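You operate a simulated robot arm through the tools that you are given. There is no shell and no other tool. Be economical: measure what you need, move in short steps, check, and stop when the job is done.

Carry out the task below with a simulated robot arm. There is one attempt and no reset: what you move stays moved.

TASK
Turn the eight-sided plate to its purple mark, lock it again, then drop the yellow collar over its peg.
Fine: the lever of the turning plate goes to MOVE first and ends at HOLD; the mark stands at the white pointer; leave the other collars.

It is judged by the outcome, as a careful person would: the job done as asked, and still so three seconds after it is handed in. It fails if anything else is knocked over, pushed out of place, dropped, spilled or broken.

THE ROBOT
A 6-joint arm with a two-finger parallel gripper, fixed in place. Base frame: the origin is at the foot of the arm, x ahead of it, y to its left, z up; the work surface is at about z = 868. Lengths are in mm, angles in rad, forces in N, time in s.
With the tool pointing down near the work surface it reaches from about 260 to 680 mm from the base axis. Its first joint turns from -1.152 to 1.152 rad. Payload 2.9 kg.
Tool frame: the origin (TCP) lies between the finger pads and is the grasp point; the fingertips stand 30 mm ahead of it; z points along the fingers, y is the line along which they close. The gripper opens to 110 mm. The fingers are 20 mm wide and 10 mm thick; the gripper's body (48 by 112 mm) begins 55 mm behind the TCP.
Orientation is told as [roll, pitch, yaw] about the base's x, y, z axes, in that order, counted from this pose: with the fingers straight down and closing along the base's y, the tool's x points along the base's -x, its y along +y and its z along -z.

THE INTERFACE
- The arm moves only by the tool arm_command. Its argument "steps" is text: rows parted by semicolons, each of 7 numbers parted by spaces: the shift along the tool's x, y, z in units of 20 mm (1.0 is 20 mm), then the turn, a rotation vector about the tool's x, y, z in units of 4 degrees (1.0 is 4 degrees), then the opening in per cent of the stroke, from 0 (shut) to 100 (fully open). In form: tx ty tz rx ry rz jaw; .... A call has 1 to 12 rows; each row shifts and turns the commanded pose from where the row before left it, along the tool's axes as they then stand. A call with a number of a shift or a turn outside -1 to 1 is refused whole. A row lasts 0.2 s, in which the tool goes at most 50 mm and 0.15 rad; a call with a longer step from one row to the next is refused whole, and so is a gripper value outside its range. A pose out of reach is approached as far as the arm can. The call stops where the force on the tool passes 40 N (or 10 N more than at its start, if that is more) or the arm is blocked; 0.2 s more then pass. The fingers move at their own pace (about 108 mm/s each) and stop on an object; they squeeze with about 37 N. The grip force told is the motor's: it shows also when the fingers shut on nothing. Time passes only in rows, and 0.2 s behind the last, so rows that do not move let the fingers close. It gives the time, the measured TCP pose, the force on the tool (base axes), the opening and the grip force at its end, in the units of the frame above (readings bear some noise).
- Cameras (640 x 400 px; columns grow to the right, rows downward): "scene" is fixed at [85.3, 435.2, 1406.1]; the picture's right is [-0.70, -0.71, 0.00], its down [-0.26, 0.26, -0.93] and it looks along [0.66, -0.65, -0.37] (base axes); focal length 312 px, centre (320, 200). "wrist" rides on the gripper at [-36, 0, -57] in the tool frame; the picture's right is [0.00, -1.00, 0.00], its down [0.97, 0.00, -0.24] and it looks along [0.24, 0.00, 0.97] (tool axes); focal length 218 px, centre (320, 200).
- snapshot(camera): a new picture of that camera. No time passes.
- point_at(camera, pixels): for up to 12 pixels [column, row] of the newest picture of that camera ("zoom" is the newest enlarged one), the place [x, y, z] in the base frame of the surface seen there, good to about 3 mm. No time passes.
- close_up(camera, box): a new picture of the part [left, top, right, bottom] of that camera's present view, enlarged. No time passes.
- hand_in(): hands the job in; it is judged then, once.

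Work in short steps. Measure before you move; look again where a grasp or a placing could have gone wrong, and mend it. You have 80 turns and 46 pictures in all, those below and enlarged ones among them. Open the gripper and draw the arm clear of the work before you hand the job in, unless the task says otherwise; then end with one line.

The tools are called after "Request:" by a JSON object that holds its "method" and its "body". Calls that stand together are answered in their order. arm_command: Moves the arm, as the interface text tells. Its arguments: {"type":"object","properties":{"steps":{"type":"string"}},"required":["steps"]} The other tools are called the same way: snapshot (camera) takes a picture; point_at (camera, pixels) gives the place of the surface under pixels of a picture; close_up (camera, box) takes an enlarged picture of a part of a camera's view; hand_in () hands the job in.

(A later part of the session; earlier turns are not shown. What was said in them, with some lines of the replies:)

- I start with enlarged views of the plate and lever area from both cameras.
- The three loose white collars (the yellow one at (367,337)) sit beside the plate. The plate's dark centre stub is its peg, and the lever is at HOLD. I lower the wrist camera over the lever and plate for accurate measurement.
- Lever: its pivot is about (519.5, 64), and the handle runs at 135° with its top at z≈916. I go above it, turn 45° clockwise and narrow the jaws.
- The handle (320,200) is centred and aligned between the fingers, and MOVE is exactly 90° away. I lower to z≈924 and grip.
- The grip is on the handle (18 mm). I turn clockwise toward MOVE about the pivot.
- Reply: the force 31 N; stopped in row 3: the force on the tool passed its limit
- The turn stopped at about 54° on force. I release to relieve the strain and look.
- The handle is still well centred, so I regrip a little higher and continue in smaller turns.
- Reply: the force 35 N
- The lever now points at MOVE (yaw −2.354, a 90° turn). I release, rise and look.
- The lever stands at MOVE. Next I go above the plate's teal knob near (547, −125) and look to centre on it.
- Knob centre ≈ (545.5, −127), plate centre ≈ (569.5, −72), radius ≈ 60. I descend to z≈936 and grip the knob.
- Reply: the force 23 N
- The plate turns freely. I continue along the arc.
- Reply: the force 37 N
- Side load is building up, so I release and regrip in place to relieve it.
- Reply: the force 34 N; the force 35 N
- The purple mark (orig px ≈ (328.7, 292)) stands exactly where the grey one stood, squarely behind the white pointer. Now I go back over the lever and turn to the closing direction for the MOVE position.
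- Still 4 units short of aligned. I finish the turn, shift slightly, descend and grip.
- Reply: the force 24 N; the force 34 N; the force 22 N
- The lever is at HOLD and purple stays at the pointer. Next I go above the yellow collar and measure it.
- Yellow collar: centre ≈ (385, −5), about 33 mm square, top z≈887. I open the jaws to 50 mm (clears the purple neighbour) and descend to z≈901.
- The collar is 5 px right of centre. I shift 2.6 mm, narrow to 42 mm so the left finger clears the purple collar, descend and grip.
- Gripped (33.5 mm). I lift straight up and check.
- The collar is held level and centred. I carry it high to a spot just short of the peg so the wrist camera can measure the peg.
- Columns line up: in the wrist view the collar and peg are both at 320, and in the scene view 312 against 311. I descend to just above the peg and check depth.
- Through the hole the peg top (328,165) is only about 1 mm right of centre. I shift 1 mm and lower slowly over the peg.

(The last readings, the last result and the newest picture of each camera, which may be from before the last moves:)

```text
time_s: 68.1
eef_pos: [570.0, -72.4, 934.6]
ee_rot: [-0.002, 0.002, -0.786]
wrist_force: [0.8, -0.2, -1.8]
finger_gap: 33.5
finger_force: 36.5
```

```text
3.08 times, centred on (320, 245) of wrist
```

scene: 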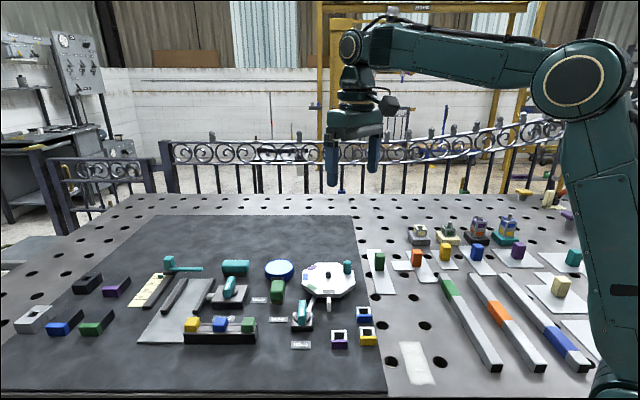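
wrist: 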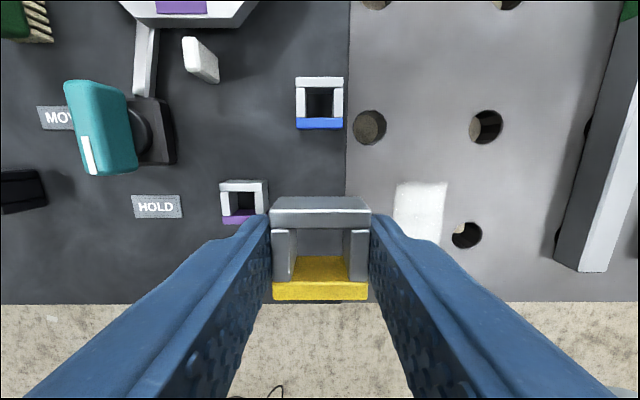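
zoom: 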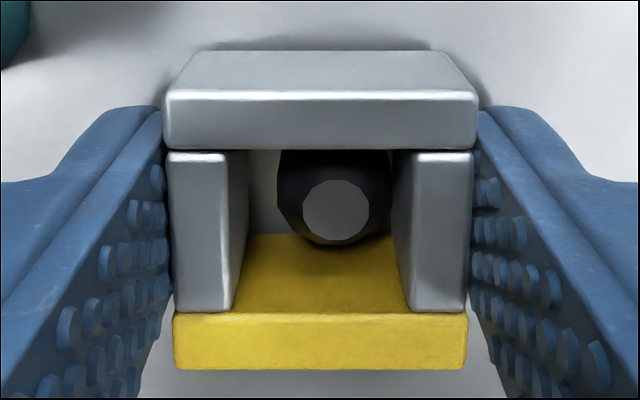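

The peg is inside the hole with no contact force. I lower the last 3 mm, release and rise.

Request:
{"method": "arm_command", "body": {"steps": "0 -0.04 0.06 0 0 0 0;0 0 0.06 0 0 0 0;0 0 0 0 0 0 0"}}

Request:
{"method": "arm_command", "body": {"steps": "0 0 0 0 0 0 42;0 0 0 0 0 0 42;0 0 0 0 0 0 42;0 0 -0.5 0 0 0 42;0 0 -1 0 0 0 42;0 0 -1 0 0 0 42;0 0 -1 0 0 0 42;0 0 -1 0 0 0 42;0 0 -1 0 0 0 42;0 0 -1 0 0 0 42;0 0 0 0 0 0 42"}}

Request:
{"method": "close_up", "body": {"camera": "scene", "box": [250, 240, 410, 360]}}

Request:
{"method": "snapshot", "body": {"camera": "wrist"}}

```text
time_s: 68.9
eef_pos: [570.2, -73.1, 932.9]
ee_rot: [-0.002, 0.001, -0.785]
wrist_force: [-0.4, 2.9, 7.5]
finger_gap: 33.3
finger_force: 36.7
```

```text
time_s: 71.3
eef_pos: [568.2, -74.7, 1061.1]
ee_rot: [-0.003, 0.001, -0.785]
wrist_force: [0.0, 0.0, -0.3]
finger_gap: 46.2
finger_force: 0.0
```

```text
3.33 times, centred on (330, 300) of scene
```

zoom: 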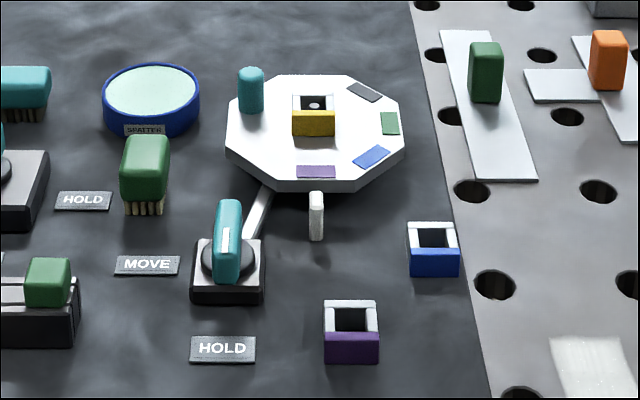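

```text
5 pictures are left
```

wrist: 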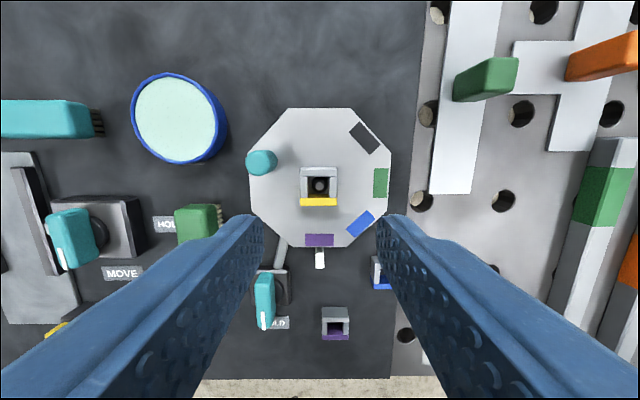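

The collar sits on the peg, purple is at the pointer, the lever is at HOLD, and the other collars haven't moved. I rise further, open the gripper, and hand in.

Request:
{"method": "arm_command", "body": {"steps": "0 0 -1 0 0 0 80;0 0 -1 0 0 0 100;0 0 -1 0 0 0 100;0 0 -1 0 0 0 100;0 0 0 0 0 0 100"}}

Request:
{"method": "hand_in", "body": {}}

```text
time_s: 72.5
eef_pos: [568.8, -73.6, 1142.1]
ee_rot: [-0.003, 0.002, -0.785]
wrist_force: [-0.2, 0.3, 0.1]
finger_gap: 109.9
finger_force: 0.0
```

```text
The job is handed in.
```

The plate's purple mark is at the white pointer, the lever is back at HOLD, the yellow collar is on the plate's centre peg, and the other collars were left alone.
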